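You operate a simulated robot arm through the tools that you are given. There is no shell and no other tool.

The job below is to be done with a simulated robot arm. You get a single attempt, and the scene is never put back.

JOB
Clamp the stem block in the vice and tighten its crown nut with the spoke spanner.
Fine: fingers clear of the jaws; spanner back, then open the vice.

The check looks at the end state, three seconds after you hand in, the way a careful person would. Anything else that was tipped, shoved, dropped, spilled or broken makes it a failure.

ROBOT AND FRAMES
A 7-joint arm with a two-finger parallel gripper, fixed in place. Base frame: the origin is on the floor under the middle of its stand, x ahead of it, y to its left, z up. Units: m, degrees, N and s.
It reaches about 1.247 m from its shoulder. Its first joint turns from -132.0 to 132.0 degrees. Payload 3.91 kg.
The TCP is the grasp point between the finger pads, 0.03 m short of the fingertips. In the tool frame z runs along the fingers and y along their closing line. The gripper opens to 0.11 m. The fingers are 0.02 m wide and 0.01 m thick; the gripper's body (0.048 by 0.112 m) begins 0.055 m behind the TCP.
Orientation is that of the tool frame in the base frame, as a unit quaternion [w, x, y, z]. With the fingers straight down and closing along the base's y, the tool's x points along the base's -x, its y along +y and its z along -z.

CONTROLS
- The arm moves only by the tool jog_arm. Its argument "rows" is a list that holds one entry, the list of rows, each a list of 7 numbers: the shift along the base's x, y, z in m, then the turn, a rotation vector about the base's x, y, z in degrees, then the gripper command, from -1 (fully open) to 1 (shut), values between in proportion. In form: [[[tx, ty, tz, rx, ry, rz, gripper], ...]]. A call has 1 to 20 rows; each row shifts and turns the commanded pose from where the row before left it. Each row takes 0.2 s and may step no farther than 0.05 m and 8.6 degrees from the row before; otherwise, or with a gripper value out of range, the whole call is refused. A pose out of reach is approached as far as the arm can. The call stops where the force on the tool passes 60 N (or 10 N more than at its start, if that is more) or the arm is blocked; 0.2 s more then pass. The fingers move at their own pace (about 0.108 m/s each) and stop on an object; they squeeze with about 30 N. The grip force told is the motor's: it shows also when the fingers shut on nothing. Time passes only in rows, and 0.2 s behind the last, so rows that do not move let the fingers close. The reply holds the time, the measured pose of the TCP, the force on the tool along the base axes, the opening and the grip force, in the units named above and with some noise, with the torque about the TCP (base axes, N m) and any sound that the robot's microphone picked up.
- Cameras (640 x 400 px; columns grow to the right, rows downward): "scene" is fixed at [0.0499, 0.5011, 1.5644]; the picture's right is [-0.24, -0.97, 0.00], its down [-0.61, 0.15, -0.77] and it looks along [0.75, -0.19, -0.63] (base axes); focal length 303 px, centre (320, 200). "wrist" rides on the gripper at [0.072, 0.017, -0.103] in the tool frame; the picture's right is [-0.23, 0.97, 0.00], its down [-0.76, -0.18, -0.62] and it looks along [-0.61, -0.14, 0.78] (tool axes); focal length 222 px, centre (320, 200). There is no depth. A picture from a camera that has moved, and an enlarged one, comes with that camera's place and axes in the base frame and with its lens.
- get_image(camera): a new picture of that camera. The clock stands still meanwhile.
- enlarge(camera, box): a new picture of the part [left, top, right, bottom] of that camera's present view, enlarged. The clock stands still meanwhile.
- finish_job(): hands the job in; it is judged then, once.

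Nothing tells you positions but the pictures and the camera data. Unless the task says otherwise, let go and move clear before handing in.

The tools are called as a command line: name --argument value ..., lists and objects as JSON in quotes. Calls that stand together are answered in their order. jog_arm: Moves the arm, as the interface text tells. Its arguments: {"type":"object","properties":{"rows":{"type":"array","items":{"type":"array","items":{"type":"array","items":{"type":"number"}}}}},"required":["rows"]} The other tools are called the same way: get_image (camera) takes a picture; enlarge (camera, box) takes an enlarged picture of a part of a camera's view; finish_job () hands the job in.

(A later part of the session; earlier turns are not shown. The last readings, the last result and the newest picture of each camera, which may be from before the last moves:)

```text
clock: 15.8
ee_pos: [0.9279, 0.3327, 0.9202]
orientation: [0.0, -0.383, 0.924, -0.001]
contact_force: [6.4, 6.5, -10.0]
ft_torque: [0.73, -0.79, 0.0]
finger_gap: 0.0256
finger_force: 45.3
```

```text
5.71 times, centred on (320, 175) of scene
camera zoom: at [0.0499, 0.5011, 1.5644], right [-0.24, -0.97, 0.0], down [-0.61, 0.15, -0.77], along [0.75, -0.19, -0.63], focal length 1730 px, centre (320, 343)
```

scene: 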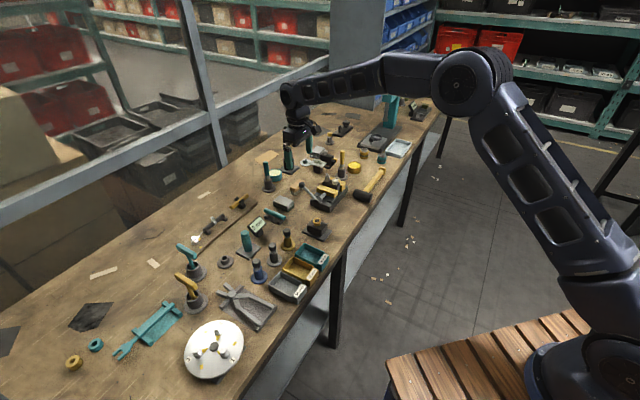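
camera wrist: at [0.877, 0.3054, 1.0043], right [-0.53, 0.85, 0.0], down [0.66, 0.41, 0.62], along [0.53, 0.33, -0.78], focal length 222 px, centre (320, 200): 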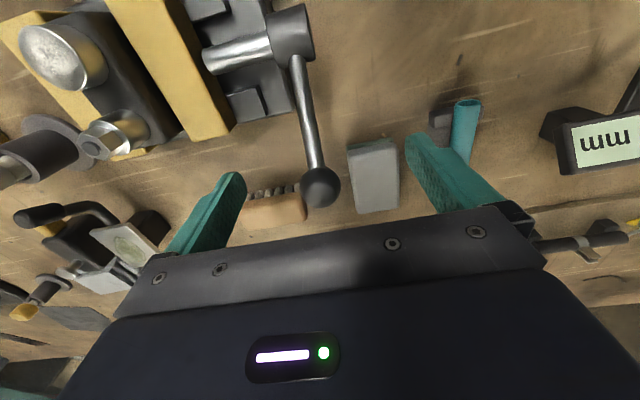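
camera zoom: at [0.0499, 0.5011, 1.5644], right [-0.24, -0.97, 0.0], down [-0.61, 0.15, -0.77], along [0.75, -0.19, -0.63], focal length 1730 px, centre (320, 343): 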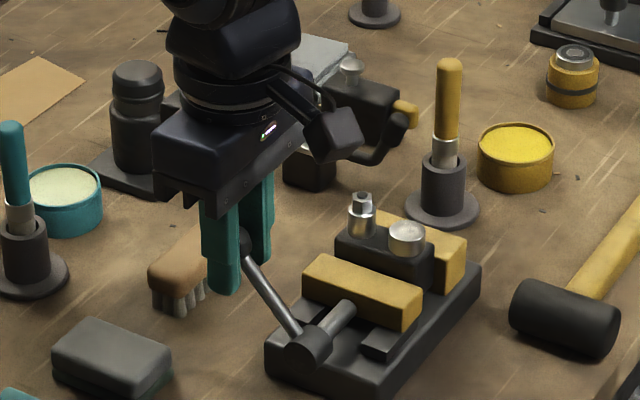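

The lever follows with about 13 N resistance, and the jaw shows little motion so far. I'll carry on along the arc to upright.

jog_arm --rows '[[[-0.0051, -0.0051, 0.00511, 0, 0, 0, 0.8], [-0.00545, -0.00545, 0.00433, 0, 0, 0, 0.8], [-0.00575, -0.00575, 0.0035, 0, 0, 0, 0.8], [-0.00597, -0.00597, 0.00263, 0, 0, 0, 0.8], [-0.00613, -0.00613, 0.00173, 0, 0, 0, 0.8], [-0.00623, -0.00623, 0.00082, 0, 0, 0, 0.8]]]'

enlarge --camera "wrist" --box '[0, 0, 340, 220]'

enlarge --camera "scene" --box '[270, 140, 370, 210]'

```text
clock: 17.2
ee_pos: [0.8938, 0.2986, 0.9381]
orientation: [0.0, -0.384, 0.923, 0.0]
contact_force: [0.4, -0.4, -0.9]
ft_torque: [0.0, -0.01, -0.02]
finger_gap: 0.0109
finger_force: 0.1
```

```text
1.82 times, centred on (170, 110) of wrist
camera zoom: at [0.8293, 0.258, 1.0419], right [-0.53, 0.85, 0.0], down [0.66, 0.41, 0.62], along [0.53, 0.33, -0.78], focal length 404 px, centre (593, 364)
```

zoom: 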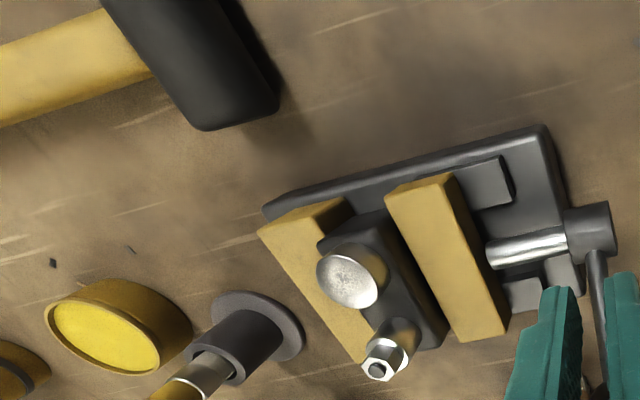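

```text
5.71 times, centred on (320, 175) of scene
camera zoom: at [0.0499, 0.5011, 1.5644], right [-0.24, -0.97, 0.0], down [-0.61, 0.15, -0.77], along [0.75, -0.19, -0.63], focal length 1730 px, centre (320, 343)
```

zoom: 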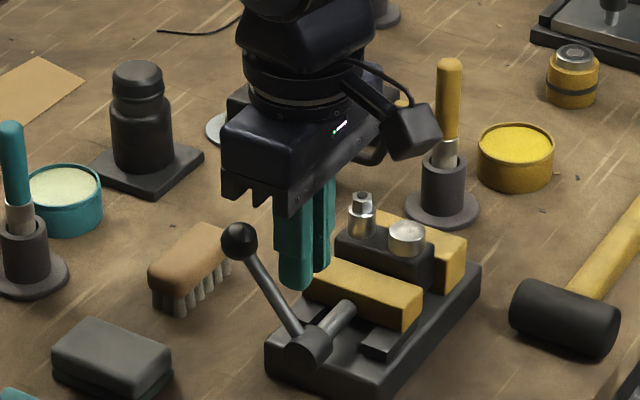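

The ball slipped out of the fingers at roughly 50°, so the lever met much more resistance there. I'll raise the gripper clear and compare the jaw position with the starting picture.

jog_arm --rows '[[[0, 0, 0.03, 0, 0, 0, 0.8], [0, 0, 0.04, 0, 0, 0, -0.3], [0.02, 0.02, 0.03, 0, 0, 0, -1], [0.02, 0.02, 0, 0, 0, 0, -1], [0, 0, 0, 0, 0, 0, -1]]]'

enlarge --camera "scene" --box '[290, 165, 370, 215]'

enlarge --camera "wrist" --box '[140, 0, 350, 130]'

```text
clock: 18.4
ee_pos: [0.9323, 0.3342, 1.04]
orientation: [0.0, -0.382, 0.924, 0.0]
contact_force: [0.3, -0.1, 0.4]
ft_torque: [0.01, -0.04, 0.0]
finger_gap: 0.11
finger_force: 0.1
```

```text
8.00 times, centred on (330, 190) of scene
camera zoom: at [0.0499, 0.5011, 1.5644], right [-0.24, -0.97, 0.0], down [-0.61, 0.15, -0.77], along [0.75, -0.19, -0.63], focal length 2422 px, centre (240, 280)
```

zoom: 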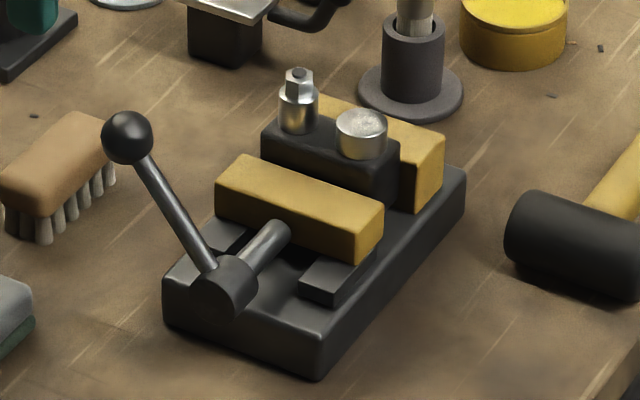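

```text
3.05 times, centred on (245, 65) of wrist
camera zoom: at [0.8674, 0.2948, 1.1428], right [-0.53, 0.85, 0.0], down [0.66, 0.41, 0.62], along [0.53, 0.33, -0.78], focal length 677 px, centre (549, 611)
```

zoom: 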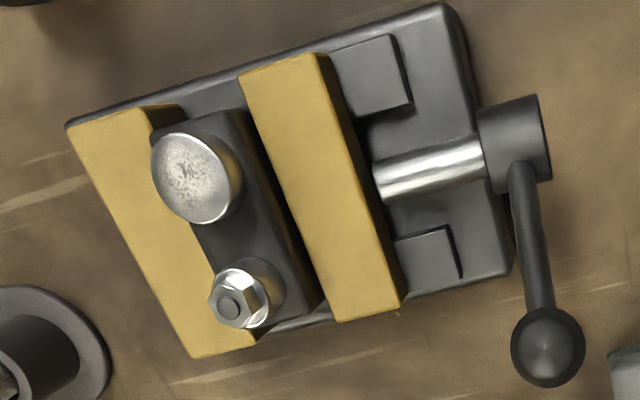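

The jaw advanced roughly 1–2 mm for the ~18° swing, so up-and-over is the closing direction, but friction grip on the ball isn't enough. I'll close the fingers and push the ball sideways from its outer side instead.

jog_arm --rows '[[[0.01, 0.0125, 0, 0, 0, 0, 1], [0.01, 0.0125, 0, 0, 0, 0, 1], [0, 0, -0.02, 0, 0, 0, 1], [0, 0, -0.025, 0, 0, 0, 1], [0, 0, -0.03, 0, 0, 0, 1], [0, 0, -0.03, 0, 0, 0, 1], [0, 0, 0, 0, 0, 0, 1]]]'

get_image --camera "wrist"

enlarge --camera "scene" --box '[270, 140, 370, 210]'

```text
clock: 20.0
ee_pos: [0.9528, 0.3624, 0.9356]
orientation: [0.0, -0.384, 0.923, 0.0]
contact_force: [-1.0, -0.4, 0.3]
ft_torque: [0.0, -0.01, -0.02]
finger_gap: 0.0
finger_force: 29.7
```

```text
taken
camera wrist: at [0.8881, 0.3225, 1.0394], right [-0.53, 0.85, 0.0], down [0.66, 0.41, 0.62], along [0.53, 0.33, -0.78], focal length 222 px, centre (320, 200)
```

wrist: 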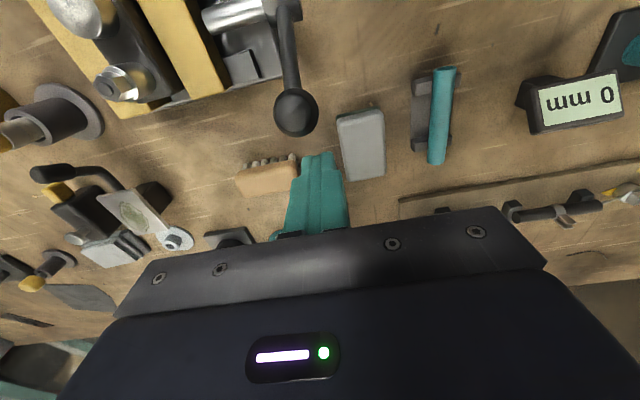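

```text
5.71 times, centred on (320, 175) of scene
camera zoom: at [0.0499, 0.5011, 1.5644], right [-0.24, -0.97, 0.0], down [-0.61, 0.15, -0.77], along [0.75, -0.19, -0.63], focal length 1730 px, centre (320, 343)
```

zoom: 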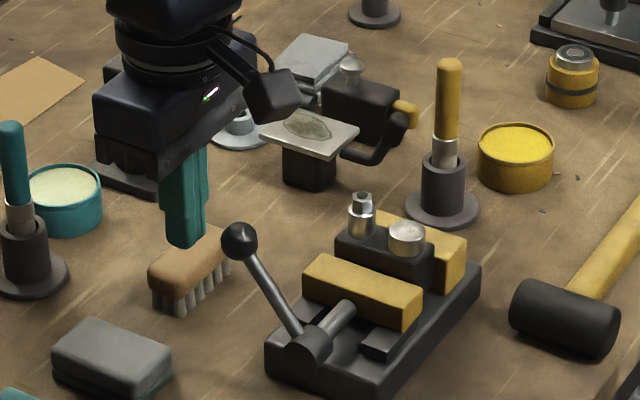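

The closed fingers are lined up beside the ball. I'll push it toward the robot side in small steps.

jog_arm --rows '[[[-0.00424, -0.00424, 0, 0, 0, 0, 1], [-0.00424, -0.00424, 0, 0, 0, 0, 1], [-0.0035, -0.0035, 0, 0, 0, 0, 1], [-0.0035, -0.0035, 0, 0, 0, 0, 1], [-0.0035, -0.0035, 0, 0, 0, 0, 1], [-0.0035, -0.0035, 0, 0, 0, 0, 1], [-0.0035, -0.0035, 0, 0, 0, 0, 1], [-0.0035, -0.0035, 0, 0, 0, 0, 1]]]'

enlarge --camera "scene" --box '[290, 165, 370, 215]'

enlarge --camera "wrist" --box '[0, 0, 340, 220]'

```text
clock: 21.8
ee_pos: [0.9255, 0.3339, 0.933]
orientation: [0.0, -0.382, 0.924, 0.0]
contact_force: [-0.3, -0.1, -0.5]
ft_torque: [-0.03, 0.01, 0.03]
finger_gap: 0.0
finger_force: 29.7
```

```text
8.00 times, centred on (330, 190) of scene
camera zoom: at [0.0499, 0.5011, 1.5644], right [-0.24, -0.97, 0.0], down [-0.61, 0.15, -0.77], along [0.75, -0.19, -0.63], focal length 2422 px, centre (240, 280)
```

zoom: 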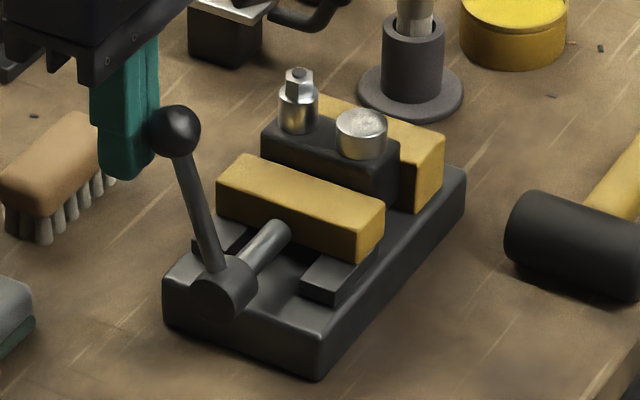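

```text
1.82 times, centred on (170, 110) of wrist
camera zoom: at [0.8611, 0.2936, 1.0357], right [-0.53, 0.85, 0.0], down [0.66, 0.41, 0.62], along [0.53, 0.33, -0.78], focal length 404 px, centre (593, 364)
```

zoom: 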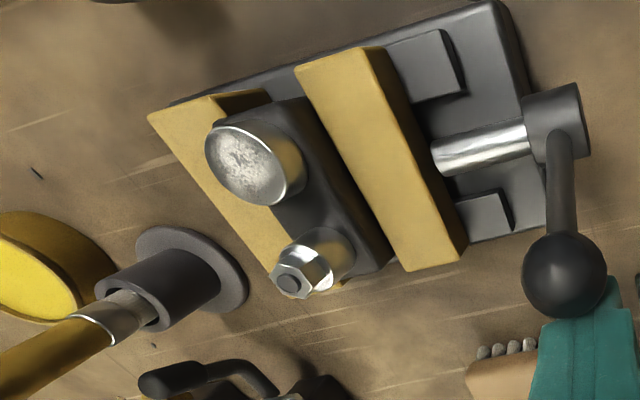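

Pushing works: the lever is now about 70° and nearly upright. I'll keep pushing over the top.

jog_arm --rows '[[[-0.0035, -0.0035, 0, 0, 0, 0, 1], [-0.0035, -0.0035, 0, 0, 0, 0, 1], [-0.0035, -0.0035, 0, 0, 0, 0, 1], [-0.0035, -0.0035, 0, 0, 0, 0, 1], [-0.0035, -0.0035, 0, 0, 0, 0, 1], [-0.0035, -0.0035, 0, 0, 0, 0, 1], [-0.0035, -0.0035, 0, 0, 0, 0, 1], [-0.0035, -0.0035, 0, 0, 0, 0, 1], [-0.0035, -0.0035, 0, 0, 0, 0, 1]]]'

enlarge --camera "scene" --box '[290, 165, 370, 215]'

get_image --camera "wrist"

```text
clock: 23.8
ee_pos: [0.8928, 0.3, 0.9332]
orientation: [0.0, -0.383, 0.924, 0.0]
contact_force: [-0.6, -0.4, 0.4]
ft_torque: [-0.03, -0.01, 0.0]
finger_gap: 0.0001
finger_force: 30.3
```

```text
8.00 times, centred on (330, 190) of scene
camera zoom: at [0.0499, 0.5011, 1.5644], right [-0.24, -0.97, 0.0], down [-0.61, 0.15, -0.77], along [0.75, -0.19, -0.63], focal length 2422 px, centre (240, 280)
```

zoom: 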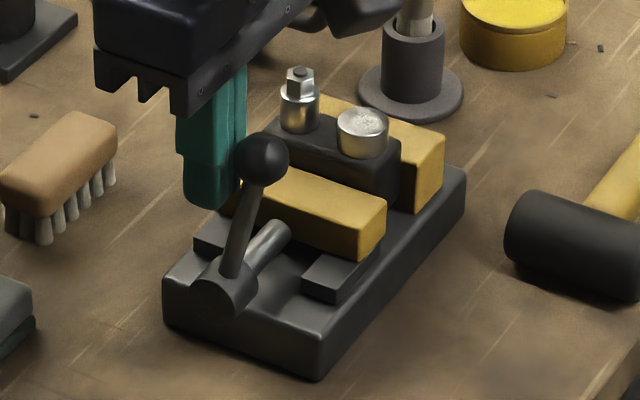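

```text
taken
camera wrist: at [0.8291, 0.2612, 1.0367], right [-0.53, 0.85, 0.0], down [0.66, 0.41, 0.62], along [0.53, 0.33, -0.78], focal length 222 px, centre (320, 200)
```

wrist: 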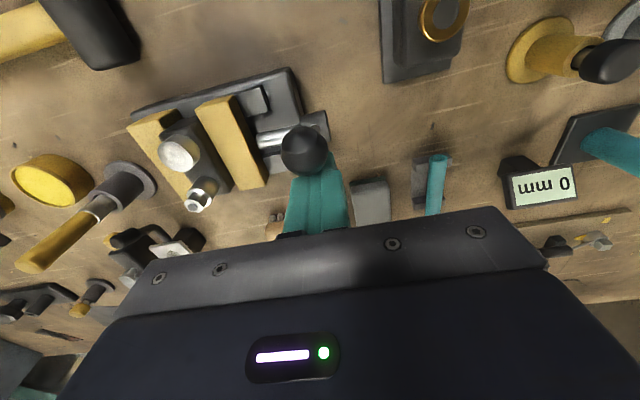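

The lever is past vertical (about 103°) with the jaw slowly advancing. I'll continue pushing while lowering slightly.

jog_arm --rows '[[[-0.0035, -0.0035, 0, 0, 0, 0, 1], [-0.0035, -0.0035, -0.001, 0, 0, 0, 1], [-0.0035, -0.0035, -0.001, 0, 0, 0, 1], [-0.0035, -0.0035, -0.002, 0, 0, 0, 1], [-0.0035, -0.0035, -0.002, 0, 0, 0, 1], [-0.003, -0.003, -0.002, 0, 0, 0, 1], [-0.003, -0.003, -0.002, 0, 0, 0, 1]]]'

enlarge --camera "scene" --box '[290, 165, 370, 215]'

enlarge --camera "wrist" --box '[110, 60, 350, 220]'

```text
clock: 25.4
ee_pos: [0.8683, 0.2787, 0.9228]
orientation: [0.0, -0.383, 0.924, -0.001]
contact_force: [1.3, 2.8, 0.2]
ft_torque: [0.04, -0.05, 0.0]
finger_gap: 0.0
finger_force: 29.6
```

```text
8.00 times, centred on (330, 190) of scene
camera zoom: at [0.0499, 0.5011, 1.5644], right [-0.24, -0.97, 0.0], down [-0.61, 0.15, -0.77], along [0.75, -0.19, -0.63], focal length 2422 px, centre (240, 280)
```

zoom: 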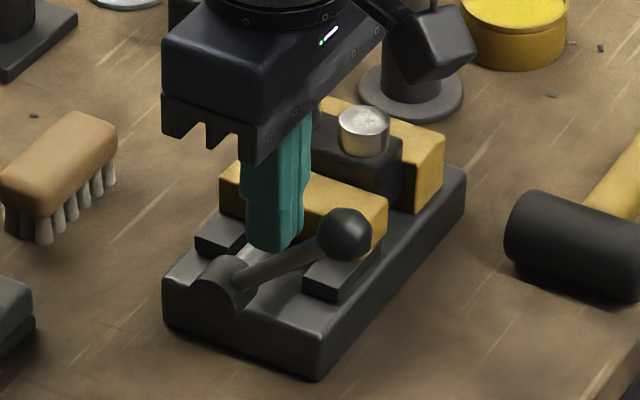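

```text
2.50 times, centred on (230, 140) of wrist
camera zoom: at [0.8047, 0.2385, 1.0261], right [-0.53, 0.85, 0.0], down [0.66, 0.41, 0.62], along [0.53, 0.33, -0.78], focal length 555 px, centre (545, 350)
```

zoom: 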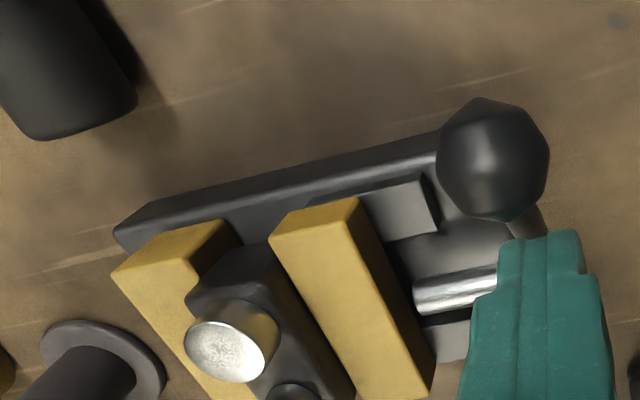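

The lever is now at about 137° on the robot side. I'll back the gripper off and up to check whether the jaw has reached the block.

jog_arm --rows '[[[0.005, 0.005, 0.01, 0, 0, 0, 1], [0.01, 0.01, 0.04, 0, 0, 0, 1], [0.03, 0.03, 0.02, 0, 0, 0, 1], [0.03, 0.03, 0.02, 0, 0, 0, 1], [0, 0, 0, 0, 0, 0, 1]]]'

enlarge --camera "scene" --box '[290, 165, 370, 215]'

enlarge --camera "wrist" --box '[140, 0, 350, 130]'

```text
clock: 26.6
ee_pos: [0.945, 0.3533, 1.0212]
orientation: [0.0, -0.383, 0.924, 0.0]
contact_force: [-0.7, -0.7, 0.0]
ft_torque: [-0.01, 0.0, 0.03]
finger_gap: 0.0001
finger_force: 30.3
```

```text
8.00 times, centred on (330, 190) of scene
camera zoom: at [0.0499, 0.5011, 1.5644], right [-0.24, -0.97, 0.0], down [-0.61, 0.15, -0.77], along [0.75, -0.19, -0.63], focal length 2422 px, centre (240, 280)
```

zoom: 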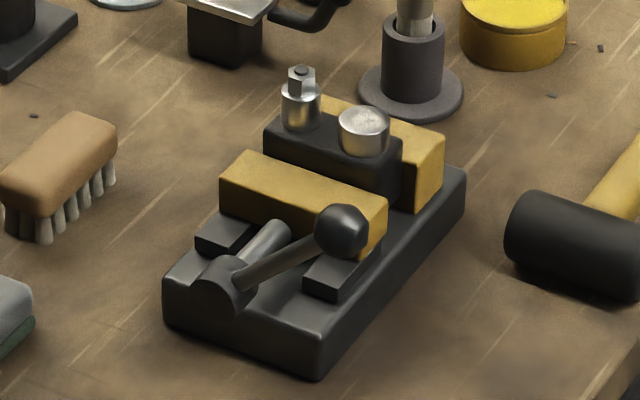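

```text
3.05 times, centred on (245, 65) of wrist
camera zoom: at [0.8817, 0.3145, 1.1243], right [-0.53, 0.85, 0.0], down [0.66, 0.41, 0.62], along [0.53, 0.33, -0.78], focal length 677 px, centre (549, 611)
```

zoom: 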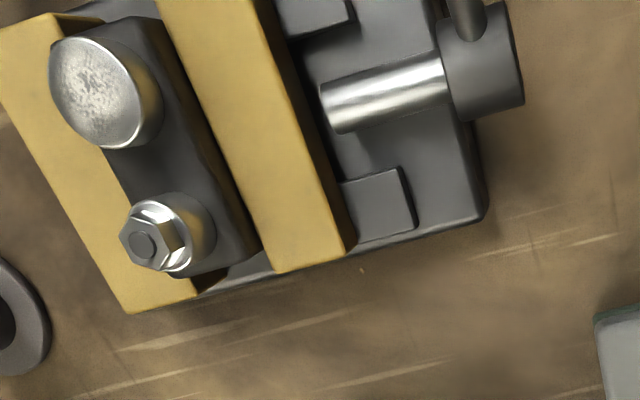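

The jaw advanced about 4 mm and the block seems to have moved a little with it. I'll zoom tighter on both sides of the block.

enlarge --camera "wrist" --box '[140, 0, 260, 110]'

enlarge --camera "scene" --box '[312, 168, 352, 200]'

```text
3.64 times, centred on (200, 55) of wrist
camera zoom: at [0.8817, 0.3145, 1.1243], right [-0.53, 0.85, 0.0], down [0.66, 0.41, 0.62], along [0.53, 0.33, -0.78], focal length 808 px, centre (756, 727)
```

zoom: 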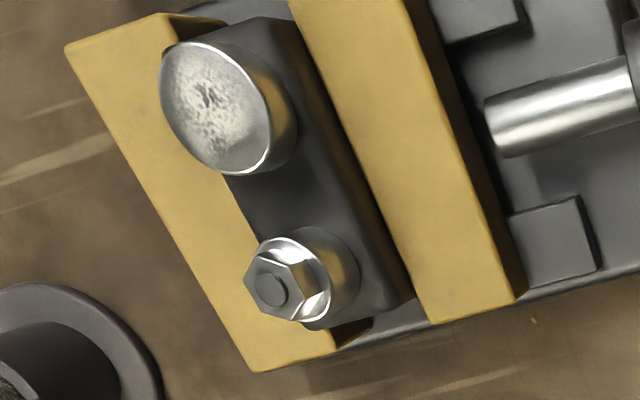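

```text
12.50 times, centred on (332, 184) of scene
camera zoom: at [0.0499, 0.5011, 1.5644], right [-0.24, -0.97, 0.0], down [-0.61, 0.15, -0.77], along [0.75, -0.19, -0.63], focal length 3784 px, centre (170, 400)
```

zoom: 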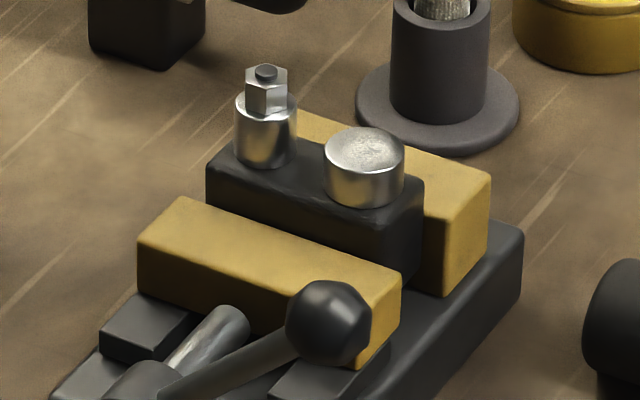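

It's not yet clearly clamped, so I'll continue the lever rotation by pressing down on the ball from above on the robot side, watching for a firm stop.

jog_arm --rows '[[[-0.033, -0.0335, 0, 0, 0, 0, 1], [-0.033, -0.0335, 0, 0, 0, 0, 1], [-0.034, -0.034, 0, 0, 0, 0, 1], [0, 0, -0.03, 0, 0, 0, 1], [0, 0, -0.03, 0, 0, 0, 1], [0, 0, 0, 0, 0, 0, 1]]]'

enlarge --camera "scene" --box '[290, 165, 370, 215]'

get_image --camera "wrist"

```text
clock: 28.0
ee_pos: [0.8436, 0.2523, 0.9575]
orientation: [0.0, -0.384, 0.923, 0.0]
contact_force: [-0.9, -0.1, -0.4]
ft_torque: [0.02, -0.01, 0.0]
finger_gap: 0.0
finger_force: 29.7
```

```text
8.00 times, centred on (330, 190) of scene
camera zoom: at [0.0499, 0.5011, 1.5644], right [-0.24, -0.97, 0.0], down [-0.61, 0.15, -0.77], along [0.75, -0.19, -0.63], focal length 2422 px, centre (240, 280)
```

zoom: 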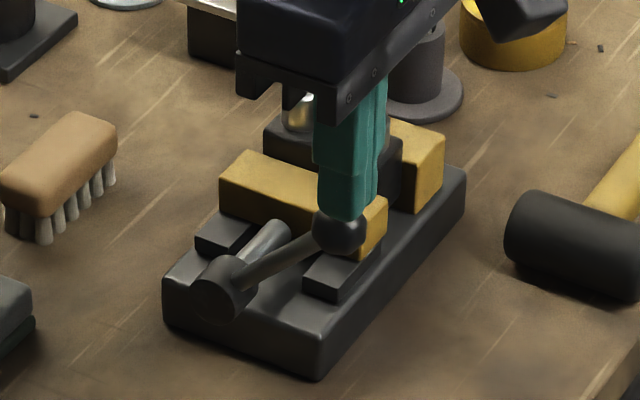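

```text
taken
camera wrist: at [0.7781, 0.2135, 1.0596], right [-0.53, 0.85, 0.0], down [0.66, 0.41, 0.62], along [0.53, 0.33, -0.78], focal length 222 px, centre (320, 200)
```

wrist: 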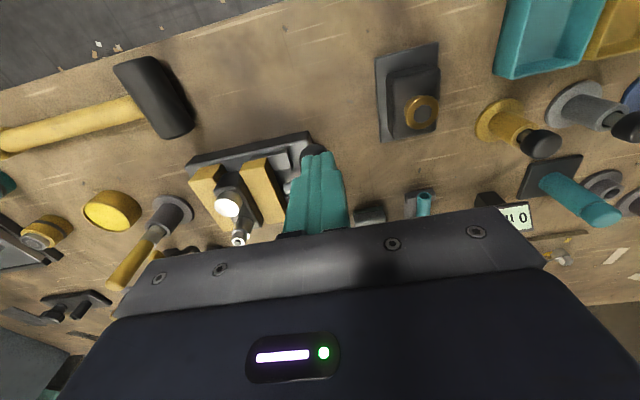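

The fingertips are right above the ball. I'll press down gently along its arc.

jog_arm --rows '[[[-0.001, -0.001, -0.005, 0, 0, 0, 1], [-0.0015, -0.0015, -0.005, 0, 0, 0, 1], [-0.002, -0.002, -0.005, 0, 0, 0, 1], [-0.002, -0.002, -0.005, 0, 0, 0, 1], [-0.0015, -0.0015, -0.005, 0, 0, 0, 1]]]'

enlarge --camera "scene" --box '[290, 165, 370, 215]'

```text
clock: 29.0
ee_pos: [0.8393, 0.2474, 0.9413]
orientation: [0.005, -0.383, 0.924, 0.0]
contact_force: [-11.5, -3.0, 25.3]
ft_torque: [-0.13, 0.24, -0.01]
finger_gap: 0.0003
finger_force: 30.1
stopped in row 5: the force on the tool passed its limit at 66 N (the readings are from after the stop); the commanded pose is now the measured one
```

```text
8.00 times, centred on (330, 190) of scene
camera zoom: at [0.0499, 0.5011, 1.5644], right [-0.24, -0.97, 0.0], down [-0.61, 0.15, -0.77], along [0.75, -0.19, -0.63], focal length 2422 px, centre (240, 280)
```

zoom: 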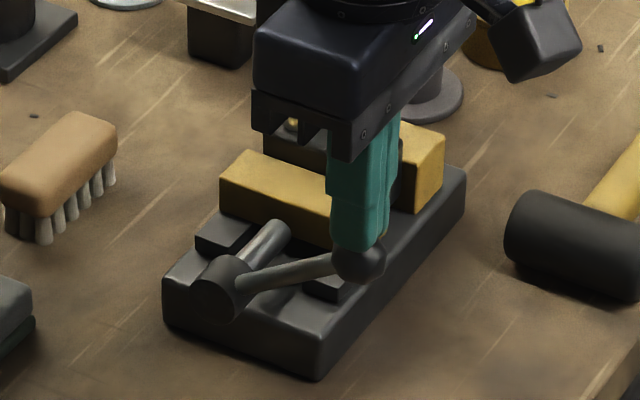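

The push met a firm stop (66 N) with the lever at about 148°. I'll back off and inspect whether the block is clamped.

jog_arm --rows '[[[0, 0, 0.03, 0, 0, 0, 1], [0, 0, 0.04, 0, 0, 0, 1], [0.03, 0.03, 0.02, 0, 0, 0, 1], [0.03, 0.03, 0, 0, 0, 0, 1], [0.03, 0.03, 0, 0, 0, 0, 1], [0, 0, 0, 0, 0, 0, 1]]]'

enlarge --camera "scene" --box '[290, 165, 370, 215]'

enlarge --camera "wrist" --box '[140, 0, 260, 110]'

enlarge --camera "scene" --box '[312, 168, 352, 200]'

```text
clock: 30.4
ee_pos: [0.928, 0.3341, 1.0273]
orientation: [0.004, -0.383, 0.924, 0.0]
contact_force: [0.5, -0.2, 1.2]
ft_torque: [0.0, 0.04, -0.06]
finger_gap: 0.0001
finger_force: 29.5
```

```text
8.00 times, centred on (330, 190) of scene
camera zoom: at [0.0499, 0.5011, 1.5644], right [-0.24, -0.97, 0.0], down [-0.61, 0.15, -0.77], along [0.75, -0.19, -0.63], focal length 2422 px, centre (240, 280)
```

zoom: 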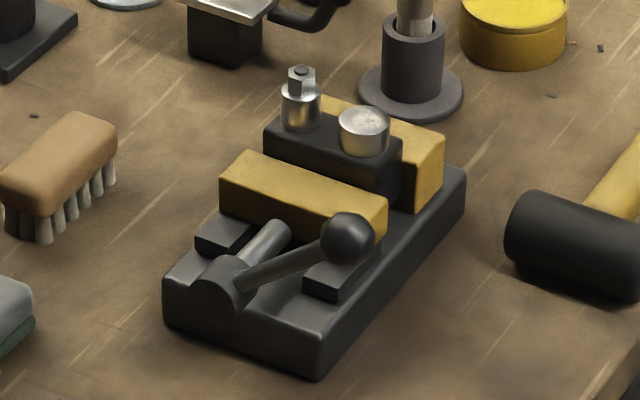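

```text
3.64 times, centred on (200, 55) of wrist
camera zoom: at [0.8637, 0.294, 1.1305], right [-0.53, 0.85, 0.0], down [0.66, 0.41, 0.63], along [0.53, 0.33, -0.78], focal length 808 px, centre (756, 727)
```

zoom: 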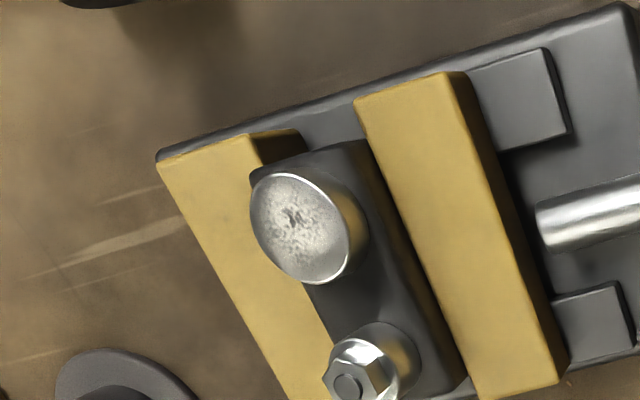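

```text
12.50 times, centred on (332, 184) of scene
camera zoom: at [0.0499, 0.5011, 1.5644], right [-0.24, -0.97, 0.0], down [-0.61, 0.15, -0.77], along [0.75, -0.19, -0.63], focal length 3784 px, centre (170, 400)
```

zoom: 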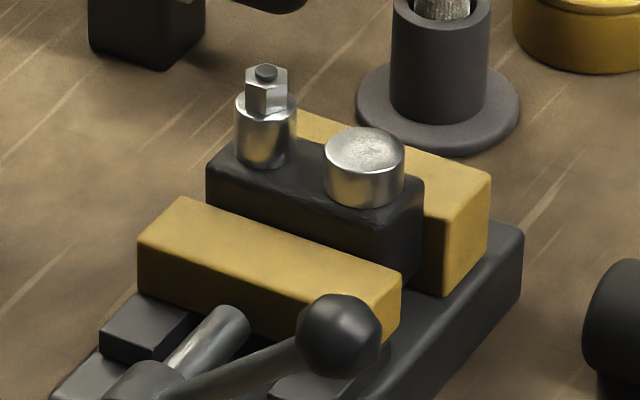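

The block no longer shifts and the lever sprang back only slightly, which suggests it's clamped. I'll zoom in hard on the jaw-to-block contact to be sure.

enlarge --camera "scene" --box '[324, 176, 352, 196]'

enlarge --camera "wrist" --box '[190, 20, 260, 120]'

```text
16.00 times, centred on (338, 186) of scene
camera zoom: at [0.0499, 0.5011, 1.5644], right [-0.24, -0.97, 0.0], down [-0.61, 0.15, -0.77], along [0.75, -0.19, -0.63], focal length 4844 px, centre (32, 424)
```

zoom: 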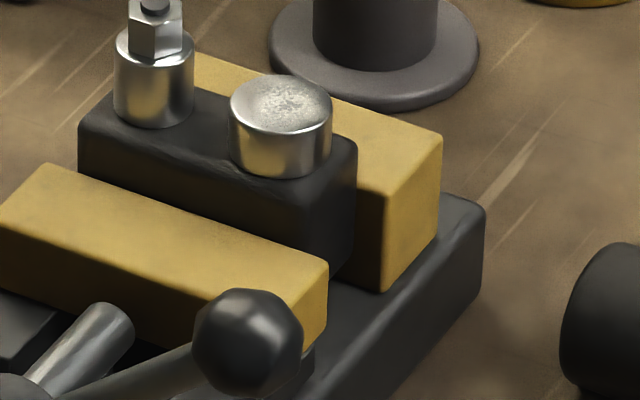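

```text
4.00 times, centred on (225, 70) of wrist
camera zoom: at [0.8637, 0.294, 1.1305], right [-0.53, 0.85, 0.0], down [0.66, 0.41, 0.63], along [0.53, 0.33, -0.78], focal length 888 px, centre (700, 720)
```

zoom: 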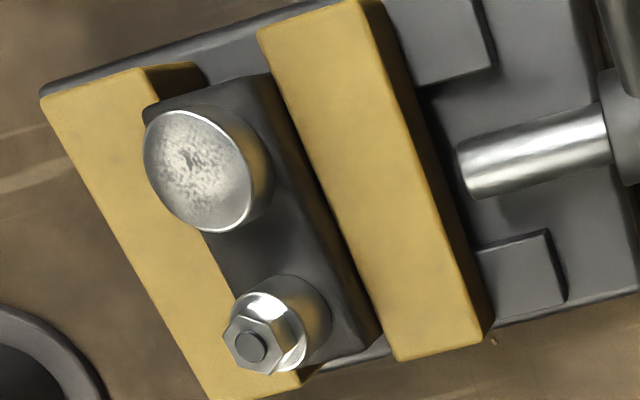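

The near jaw sits flush against the block, so I take it as clamped. Next I want the exact hex orientation of the nut from a tight zoom.

enlarge --camera "wrist" --box '[238, 90, 270, 120]'

enlarge --camera "scene" --box '[321, 170, 337, 184]'

```text
13.33 times, centred on (254, 105) of wrist
camera zoom: at [0.8637, 0.294, 1.1305], right [-0.53, 0.85, 0.0], down [0.66, 0.41, 0.63], along [0.53, 0.33, -0.78], focal length 2962 px, centre (1200, 1467)
```

zoom: 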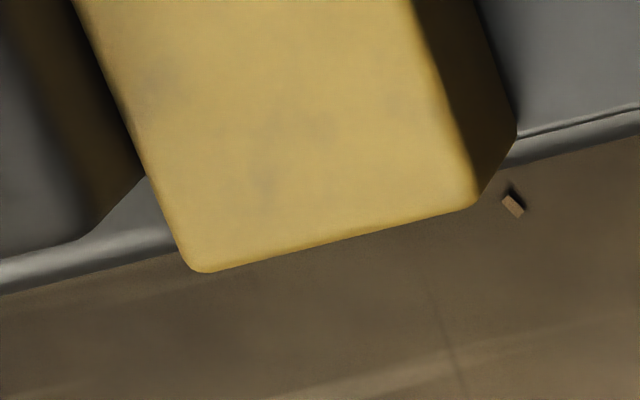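

```text
16.00 times, centred on (329, 177) of scene
camera zoom: at [0.0499, 0.5011, 1.5644], right [-0.24, -0.97, 0.0], down [-0.61, 0.15, -0.77], along [0.75, -0.19, -0.63], focal length 4844 px, centre (176, 568)
```

zoom: 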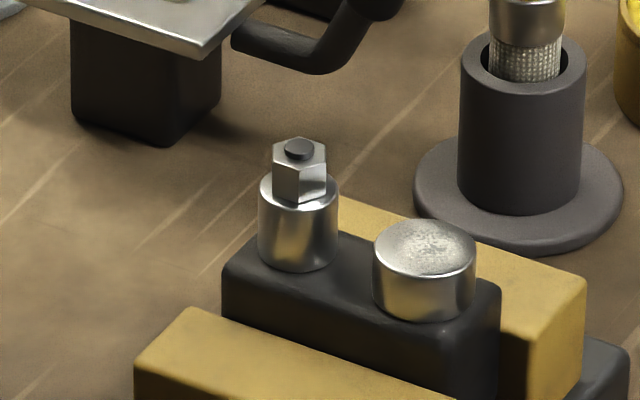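

The nut's flats are perpendicular to the vice axis (vertices at about 45° mod 60), across-flats about 13 mm, and the nut spans z ≈ 0.892–0.903. Now I'll go fetch the spanner: fly high to its rack, turning the gripper to −45° so the fingers can straddle the handle.

jog_arm --rows '[[[0, 0, 0.045, 0, 0, 0, 0], [0, 0, 0.045, 0, 0, 0, -1], [-0.03, 0.038, 0, 0, 0, -7.5, -1], [-0.03, 0.038, 0, 0, 0, -7.5, -1], [-0.03, 0.038, 0, 0, 0, -7.5, -1], [-0.03, 0.038, 0, 0, 0, -7.5, -1], [-0.03, 0.038, 0, 0, 0, -7.5, -1], [-0.03, 0.038, 0, 0, 0, -7.5, -1], [-0.03, 0.038, 0, 0, 0, -7.5, -1], [-0.03, 0.038, 0, 0, 0, -7.5, -1], [-0.03, 0.038, 0, 0, 0, -7.5, -1], [-0.03, 0.038, 0, 0, 0, -7.5, -1], [-0.03, 0.038, 0, 0, 0, -7.5, -1], [-0.03, 0.038, 0, 0, 0, -7.5, -1], [0, 0, 0, 0, 0, 0, -1]]]'

get_image --camera "wrist"

```text
clock: 33.6
ee_pos: [0.5701, 0.7951, 1.1191]
orientation: [0.003, 0.383, 0.924, -0.003]
contact_force: [0.8, -0.2, 0.1]
ft_torque: [-0.01, 0.02, 0.01]
finger_gap: 0.1099
finger_force: 0.1
```

```text
taken
camera wrist: at [0.5296, 0.8583, 1.2215], right [0.85, 0.53, 0.0], down [0.41, -0.66, 0.63], along [0.33, -0.53, -0.78], focal length 222 px, centre (320, 200)
```

wrist: 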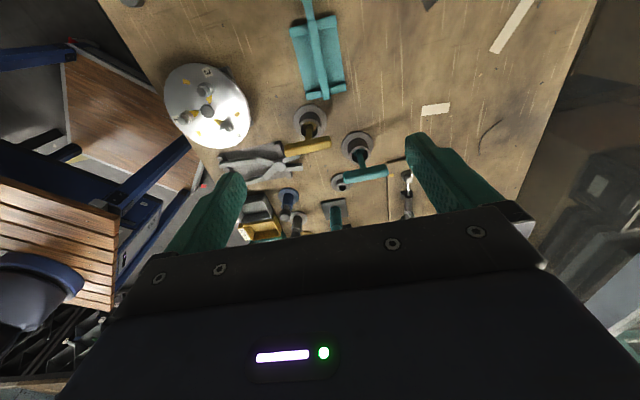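

enlarge --camera "wrist" --box '[260, 0, 380, 110]'

enlarge --camera "scene" --box '[105, 290, 205, 365]'

```text
3.64 times, centred on (320, 55) of wrist
camera zoom: at [0.5296, 0.8583, 1.2215], right [0.85, 0.53, 0.0], down [0.41, -0.66, 0.63], along [0.33, -0.53, -0.78], focal length 808 px, centre (320, 727)
```

zoom: 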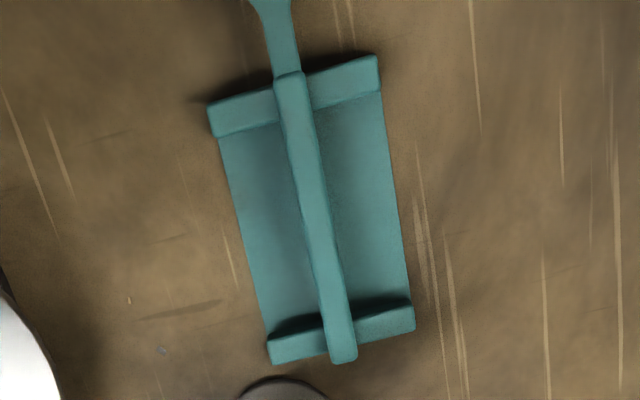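

```text
5.33 times, centred on (155, 328) of scene
camera zoom: at [0.0499, 0.5011, 1.5644], right [-0.24, -0.97, 0.0], down [-0.61, 0.15, -0.77], along [0.75, -0.19, -0.63], focal length 1615 px, centre (1200, -480)
```

zoom: 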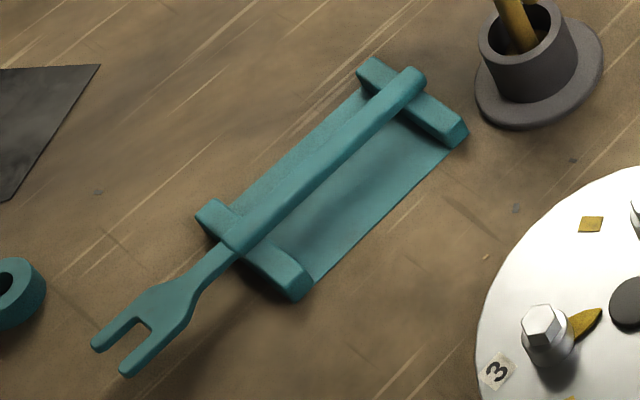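

The spanner handle runs from about [0.591, 0.779] to [0.520, 0.853] with its top at z ≈ 0.821 and the jaw tips near [0.480, 0.897]. I'll move above the grip point [0.551, 0.8205] with the fingers half-open and descend partway.

jog_arm --rows '[[[-0.0189, 0.0254, 0, 0, 0, 0, -0.1], [0, 0, -0.045, 0, 0, 0, -0.1], [0, 0, -0.045, 0, 0, 0, -0.1], [0, 0, -0.045, 0, 0, 0, -0.1], [0, 0, -0.045, 0, 0, 0, -0.1], [0, 0, -0.035, 0, 0, 0, -0.1], [0, 0, 0, 0, 0, 0, -0.1]]]'

get_image --camera "wrist"

enlarge --camera "scene" --box '[105, 270, 205, 365]'

```text
clock: 35.2
ee_pos: [0.5483, 0.8198, 0.9048]
orientation: [0.003, 0.382, 0.924, -0.002]
contact_force: [-0.7, 0.4, 0.1]
ft_torque: [0.0, -0.02, -0.04]
finger_gap: 0.0606
finger_force: 0.0
```

```text
taken
camera wrist: at [0.5074, 0.8836, 1.0069], right [0.85, 0.53, 0.0], down [0.41, -0.66, 0.63], along [0.33, -0.53, -0.78], focal length 222 px, centre (320, 200)
```

wrist: 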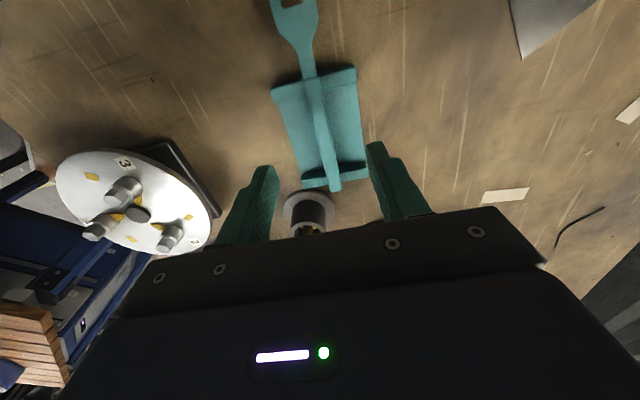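

```text
4.21 times, centred on (155, 318) of scene
camera zoom: at [0.0499, 0.5011, 1.5644], right [-0.24, -0.97, 0.0], down [-0.61, 0.15, -0.77], along [0.75, -0.19, -0.63], focal length 1275 px, centre (1015, -295)
```

zoom: 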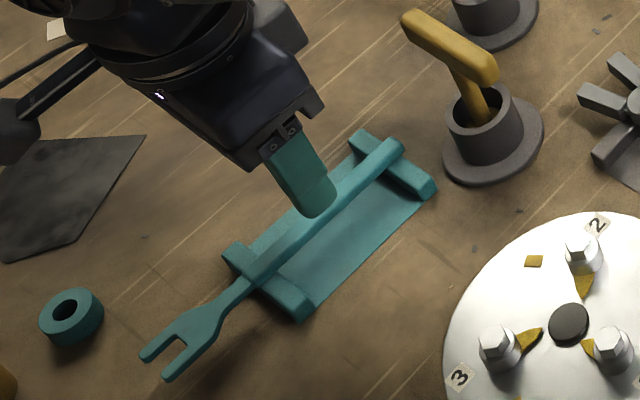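

The gripper needs about 2.5 mm of sideways correction to centre on the handle. I'll correct it and descend to z ≈ 0.833, leaving the tips just above the rack plate.

jog_arm --rows '[[[0.0019, 0.0019, 0, 0, 0, 0, -0.1], [0, 0, -0.03, 0, 0, 0, -0.1], [0, 0, -0.025, 0, 0, 0, -0.1], [0, 0, -0.012, 0, 0, 0, -0.1], [0, 0, 0, 0, 0, 0, -0.1]]]'

get_image --camera "wrist"

enlarge --camera "scene" --box '[105, 270, 205, 365]'

```text
clock: 36.4
ee_pos: [0.5514, 0.8216, 0.8354]
orientation: [0.003, 0.383, 0.924, -0.001]
contact_force: [0.2, -0.1, 0.8]
ft_torque: [-0.05, -0.01, -0.01]
finger_gap: 0.0605
finger_force: 0.2
```

```text
taken
camera wrist: at [0.5106, 0.8858, 0.9373], right [0.85, 0.53, 0.0], down [0.41, -0.66, 0.63], along [0.33, -0.53, -0.78], focal length 222 px, centre (320, 200)
```

wrist: 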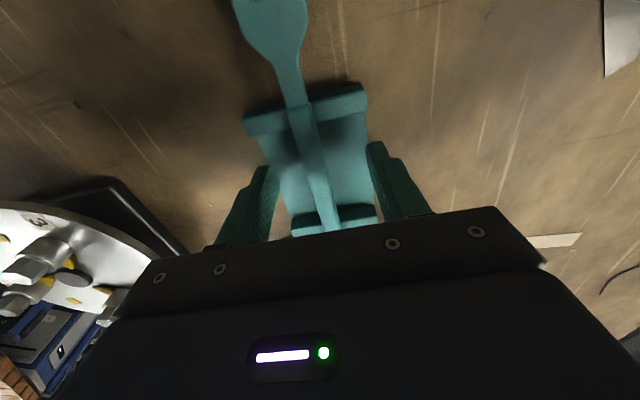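

```text
4.21 times, centred on (155, 318) of scene
camera zoom: at [0.0499, 0.5011, 1.5644], right [-0.24, -0.97, 0.0], down [-0.61, 0.15, -0.77], along [0.75, -0.19, -0.63], focal length 1275 px, centre (1015, -295)
```

zoom: 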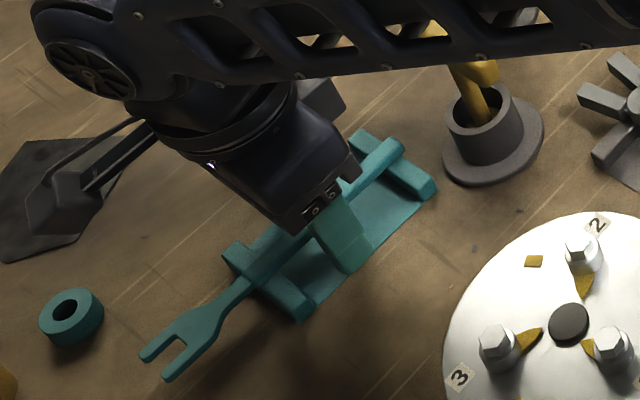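

The fingers straddle the handle between the rack supports with no contact. Closing now.

jog_arm --rows '[[[0, 0, -0.002, 0, 0, 0, 0.3], [0, 0, 0, 0, 0, 0, 0.6], [0, 0, 0, 0, 0, 0, 1], [0, 0, 0, 0, 0, 0, 1], [0, 0, 0, 0, 0, 0, 1]]]'

get_image --camera "wrist"

```text
clock: 37.6
ee_pos: [0.5509, 0.8223, 0.8348]
orientation: [0.003, 0.382, 0.924, -0.002]
contact_force: [0.7, 0.8, 1.1]
ft_torque: [0.01, 0.01, 0.03]
finger_gap: 0.0122
finger_force: 30.0
```

```text
taken
camera wrist: at [0.5111, 0.8858, 0.9361], right [0.85, 0.53, 0.0], down [0.41, -0.66, 0.63], along [0.33, -0.53, -0.78], focal length 222 px, centre (320, 200)
```

wrist: 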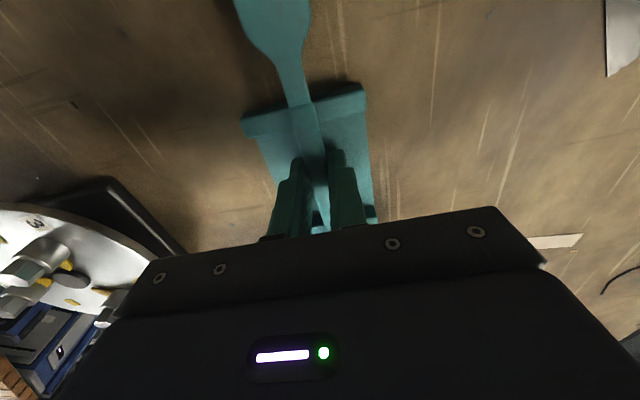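

The handle is gripped (12.2 mm). I'll lift it straight up slowly and check that it hangs level.

jog_arm --rows '[[[0, 0, 0.01, 0, 0, 0, 1], [0, 0, 0.02, 0, 0, 0, 1], [0, 0, 0.03, 0, 0, 0, 1], [0, 0, 0.03, 0, 0, 0, 1], [0, 0, 0.03, 0, 0, 0, 1], [0, 0, 0, 0, 0, 0, 1]]]'

get_image --camera "wrist"

enlarge --camera "scene" --box '[65, 240, 205, 365]'

```text
clock: 39.0
ee_pos: [0.5505, 0.82, 0.954]
orientation: [0.003, 0.382, 0.924, -0.002]
contact_force: [0.0, -0.5, 0.5]
ft_torque: [-0.05, -0.02, 0.0]
finger_gap: 0.0121
finger_force: 29.9
```

```text
taken
camera wrist: at [0.5106, 0.8845, 1.0573], right [0.85, 0.53, 0.0], down [0.41, -0.66, 0.63], along [0.33, -0.53, -0.78], focal length 222 px, centre (320, 200)
```

wrist: 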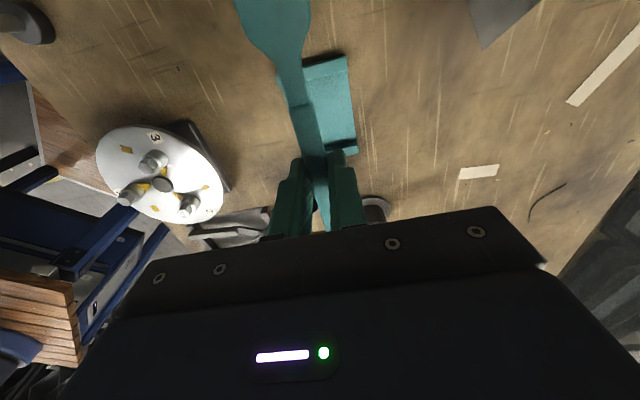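

```text
3.20 times, centred on (135, 302) of scene
camera zoom: at [0.0499, 0.5011, 1.5644], right [-0.24, -0.97, 0.0], down [-0.61, 0.15, -0.77], along [0.75, -0.19, -0.63], focal length 969 px, centre (912, -128)
```

zoom: 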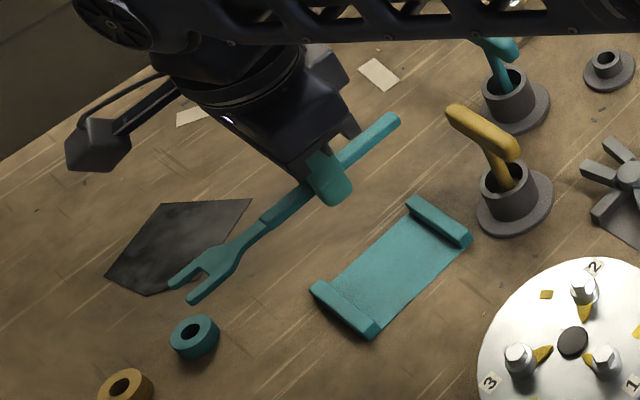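

The spanner lifted level and unmoved in the grip. I'll zoom in on the fork to measure its slot precisely relative to the gripper.

enlarge --camera "scene" --box '[110, 300, 190, 350]'

enlarge --camera "wrist" --box '[220, 0, 380, 200]'

```text
8.00 times, centred on (150, 325) of scene
camera zoom: at [0.0499, 0.5011, 1.5644], right [-0.24, -0.97, 0.0], down [-0.61, 0.15, -0.77], along [0.75, -0.19, -0.63], focal length 2422 px, centre (1680, -800)
```

zoom: 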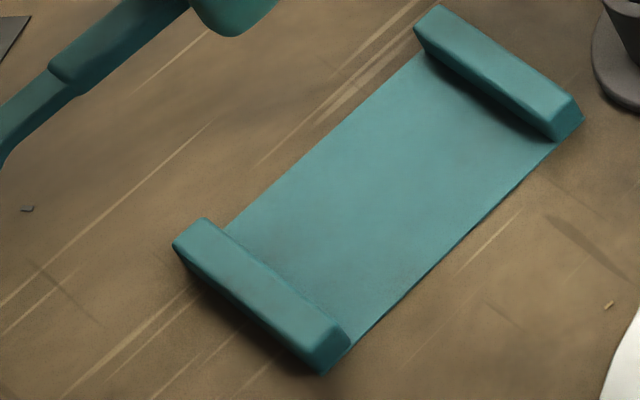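

```text
2.00 times, centred on (300, 100) of wrist
camera zoom: at [0.5106, 0.8845, 1.0573], right [0.85, 0.53, 0.0], down [0.41, -0.66, 0.63], along [0.33, -0.53, -0.78], focal length 444 px, centre (360, 400)
```

zoom: 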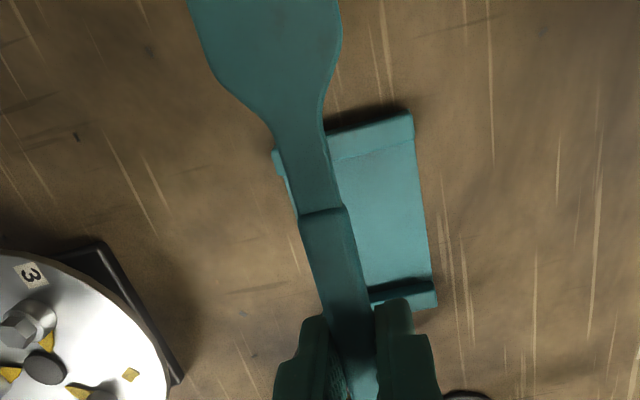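

The spanner axis is aligned with the tool's x; the slot bottom is about 85 mm ahead of the TCP and the tips 102 mm, so the nut should sit about 94 mm ahead. I'll carry the spanner high toward the vice, turning the wrist by stages.

jog_arm --rows '[[[0, 0, 0.042, 0, 0, 0, 1], [0, 0, 0.042, 0, 0, 0, 1], [0, 0, 0.042, 0, 0, 0, 1], [0.0264, -0.031, 0, 0, 0, 6, 1], [0.0264, -0.031, 0, 0, 0, 6, 1], [0.0264, -0.031, 0, 0, 0, 6, 1], [0.0264, -0.031, 0, 0, 0, 6, 1], [0.0264, -0.031, 0, 0, 0, 6, 1], [0.0264, -0.031, 0, 0, 0, 6, 1], [0.0264, -0.031, 0, 0, 0, 6, 1], [0.0264, -0.031, 0, 0, 0, 6, 1], [0.0264, -0.031, 0, 0, 0, 6, 1], [0.0264, -0.031, 0, 0, 0, 6, 1], [0.0264, -0.031, 0, 0, 0, 6, 1], [0.0264, -0.031, 0, 0, 0, 6, 1], [0.0264, -0.031, 0, 0, 0, 6, 1], [0.0264, -0.031, 0, 0, 0, 6, 1], [0.0264, -0.031, 0, 0, 0, 6, 1], [0, 0, 0, 0, 0, 0, 1]]]'

get_image --camera "scene"

```text
clock: 43.0
ee_pos: [0.9494, 0.3561, 1.0815]
orientation: [0.004, -0.383, 0.924, 0.0]
contact_force: [-0.1, 0.0, -0.6]
ft_torque: [-0.03, 0.05, 0.01]
finger_gap: 0.012
finger_force: 30.3
```

```text
taken
```

scene: 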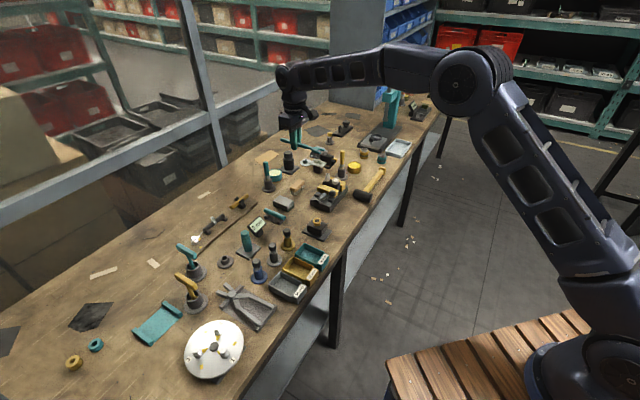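

Now at φ = 45° above the vice area with the spanner held. I'll turn another 60° to see whether the wrist allows the handle-at-105° approach.

jog_arm --rows '[[[0, 0, 0, 0, 0, 7.5, 1], [0, 0, 0, 0, 0, 7.5, 1], [0, 0, 0, 0, 0, 7.5, 1], [0, 0, 0, 0, 0, 7.5, 1], [0, 0, 0, 0, 0, 7.5, 1], [0, 0, 0, 0, 0, 7.5, 1], [0, 0, 0, 0, 0, 7.5, 1], [0, 0, 0, 0, 0, 7.5, 1], [0, 0, 0, 0, 0, 0, 1]]]'

get_image --camera "wrist"

enlarge --camera "scene" --box '[260, 110, 380, 210]'

```text
clock: 45.0
ee_pos: [0.9484, 0.3578, 1.0809]
orientation: [-0.003, 0.794, -0.608, -0.002]
contact_force: [-0.3, -0.2, -1.4]
ft_torque: [0.01, -0.01, -0.01]
finger_gap: 0.0123
finger_force: 29.7
```

```text
taken
camera wrist: at [0.9499, 0.2813, 1.1832], right [-1.0, -0.03, 0.0], down [-0.03, 0.78, 0.63], along [-0.02, 0.63, -0.78], focal length 222 px, centre (320, 200)
```

wrist: 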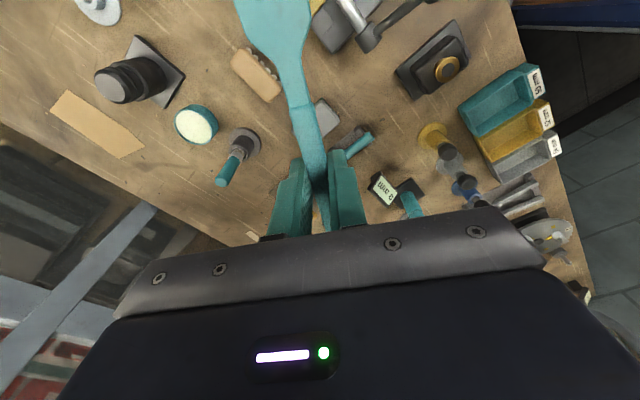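

```text
4.00 times, centred on (320, 160) of scene
camera zoom: at [0.0499, 0.5011, 1.5644], right [-0.24, -0.97, 0.0], down [-0.61, 0.15, -0.77], along [0.75, -0.19, -0.63], focal length 1211 px, centre (320, 360)
```

zoom: 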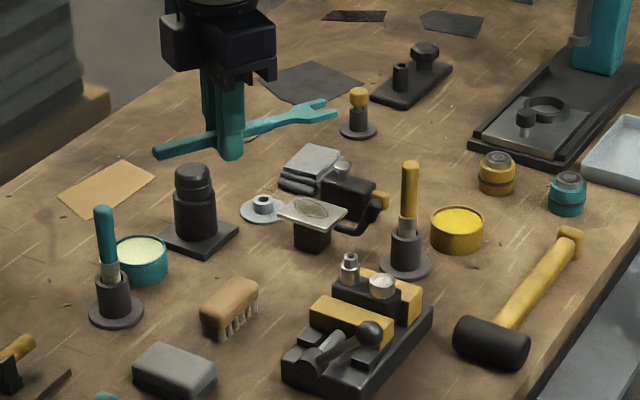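

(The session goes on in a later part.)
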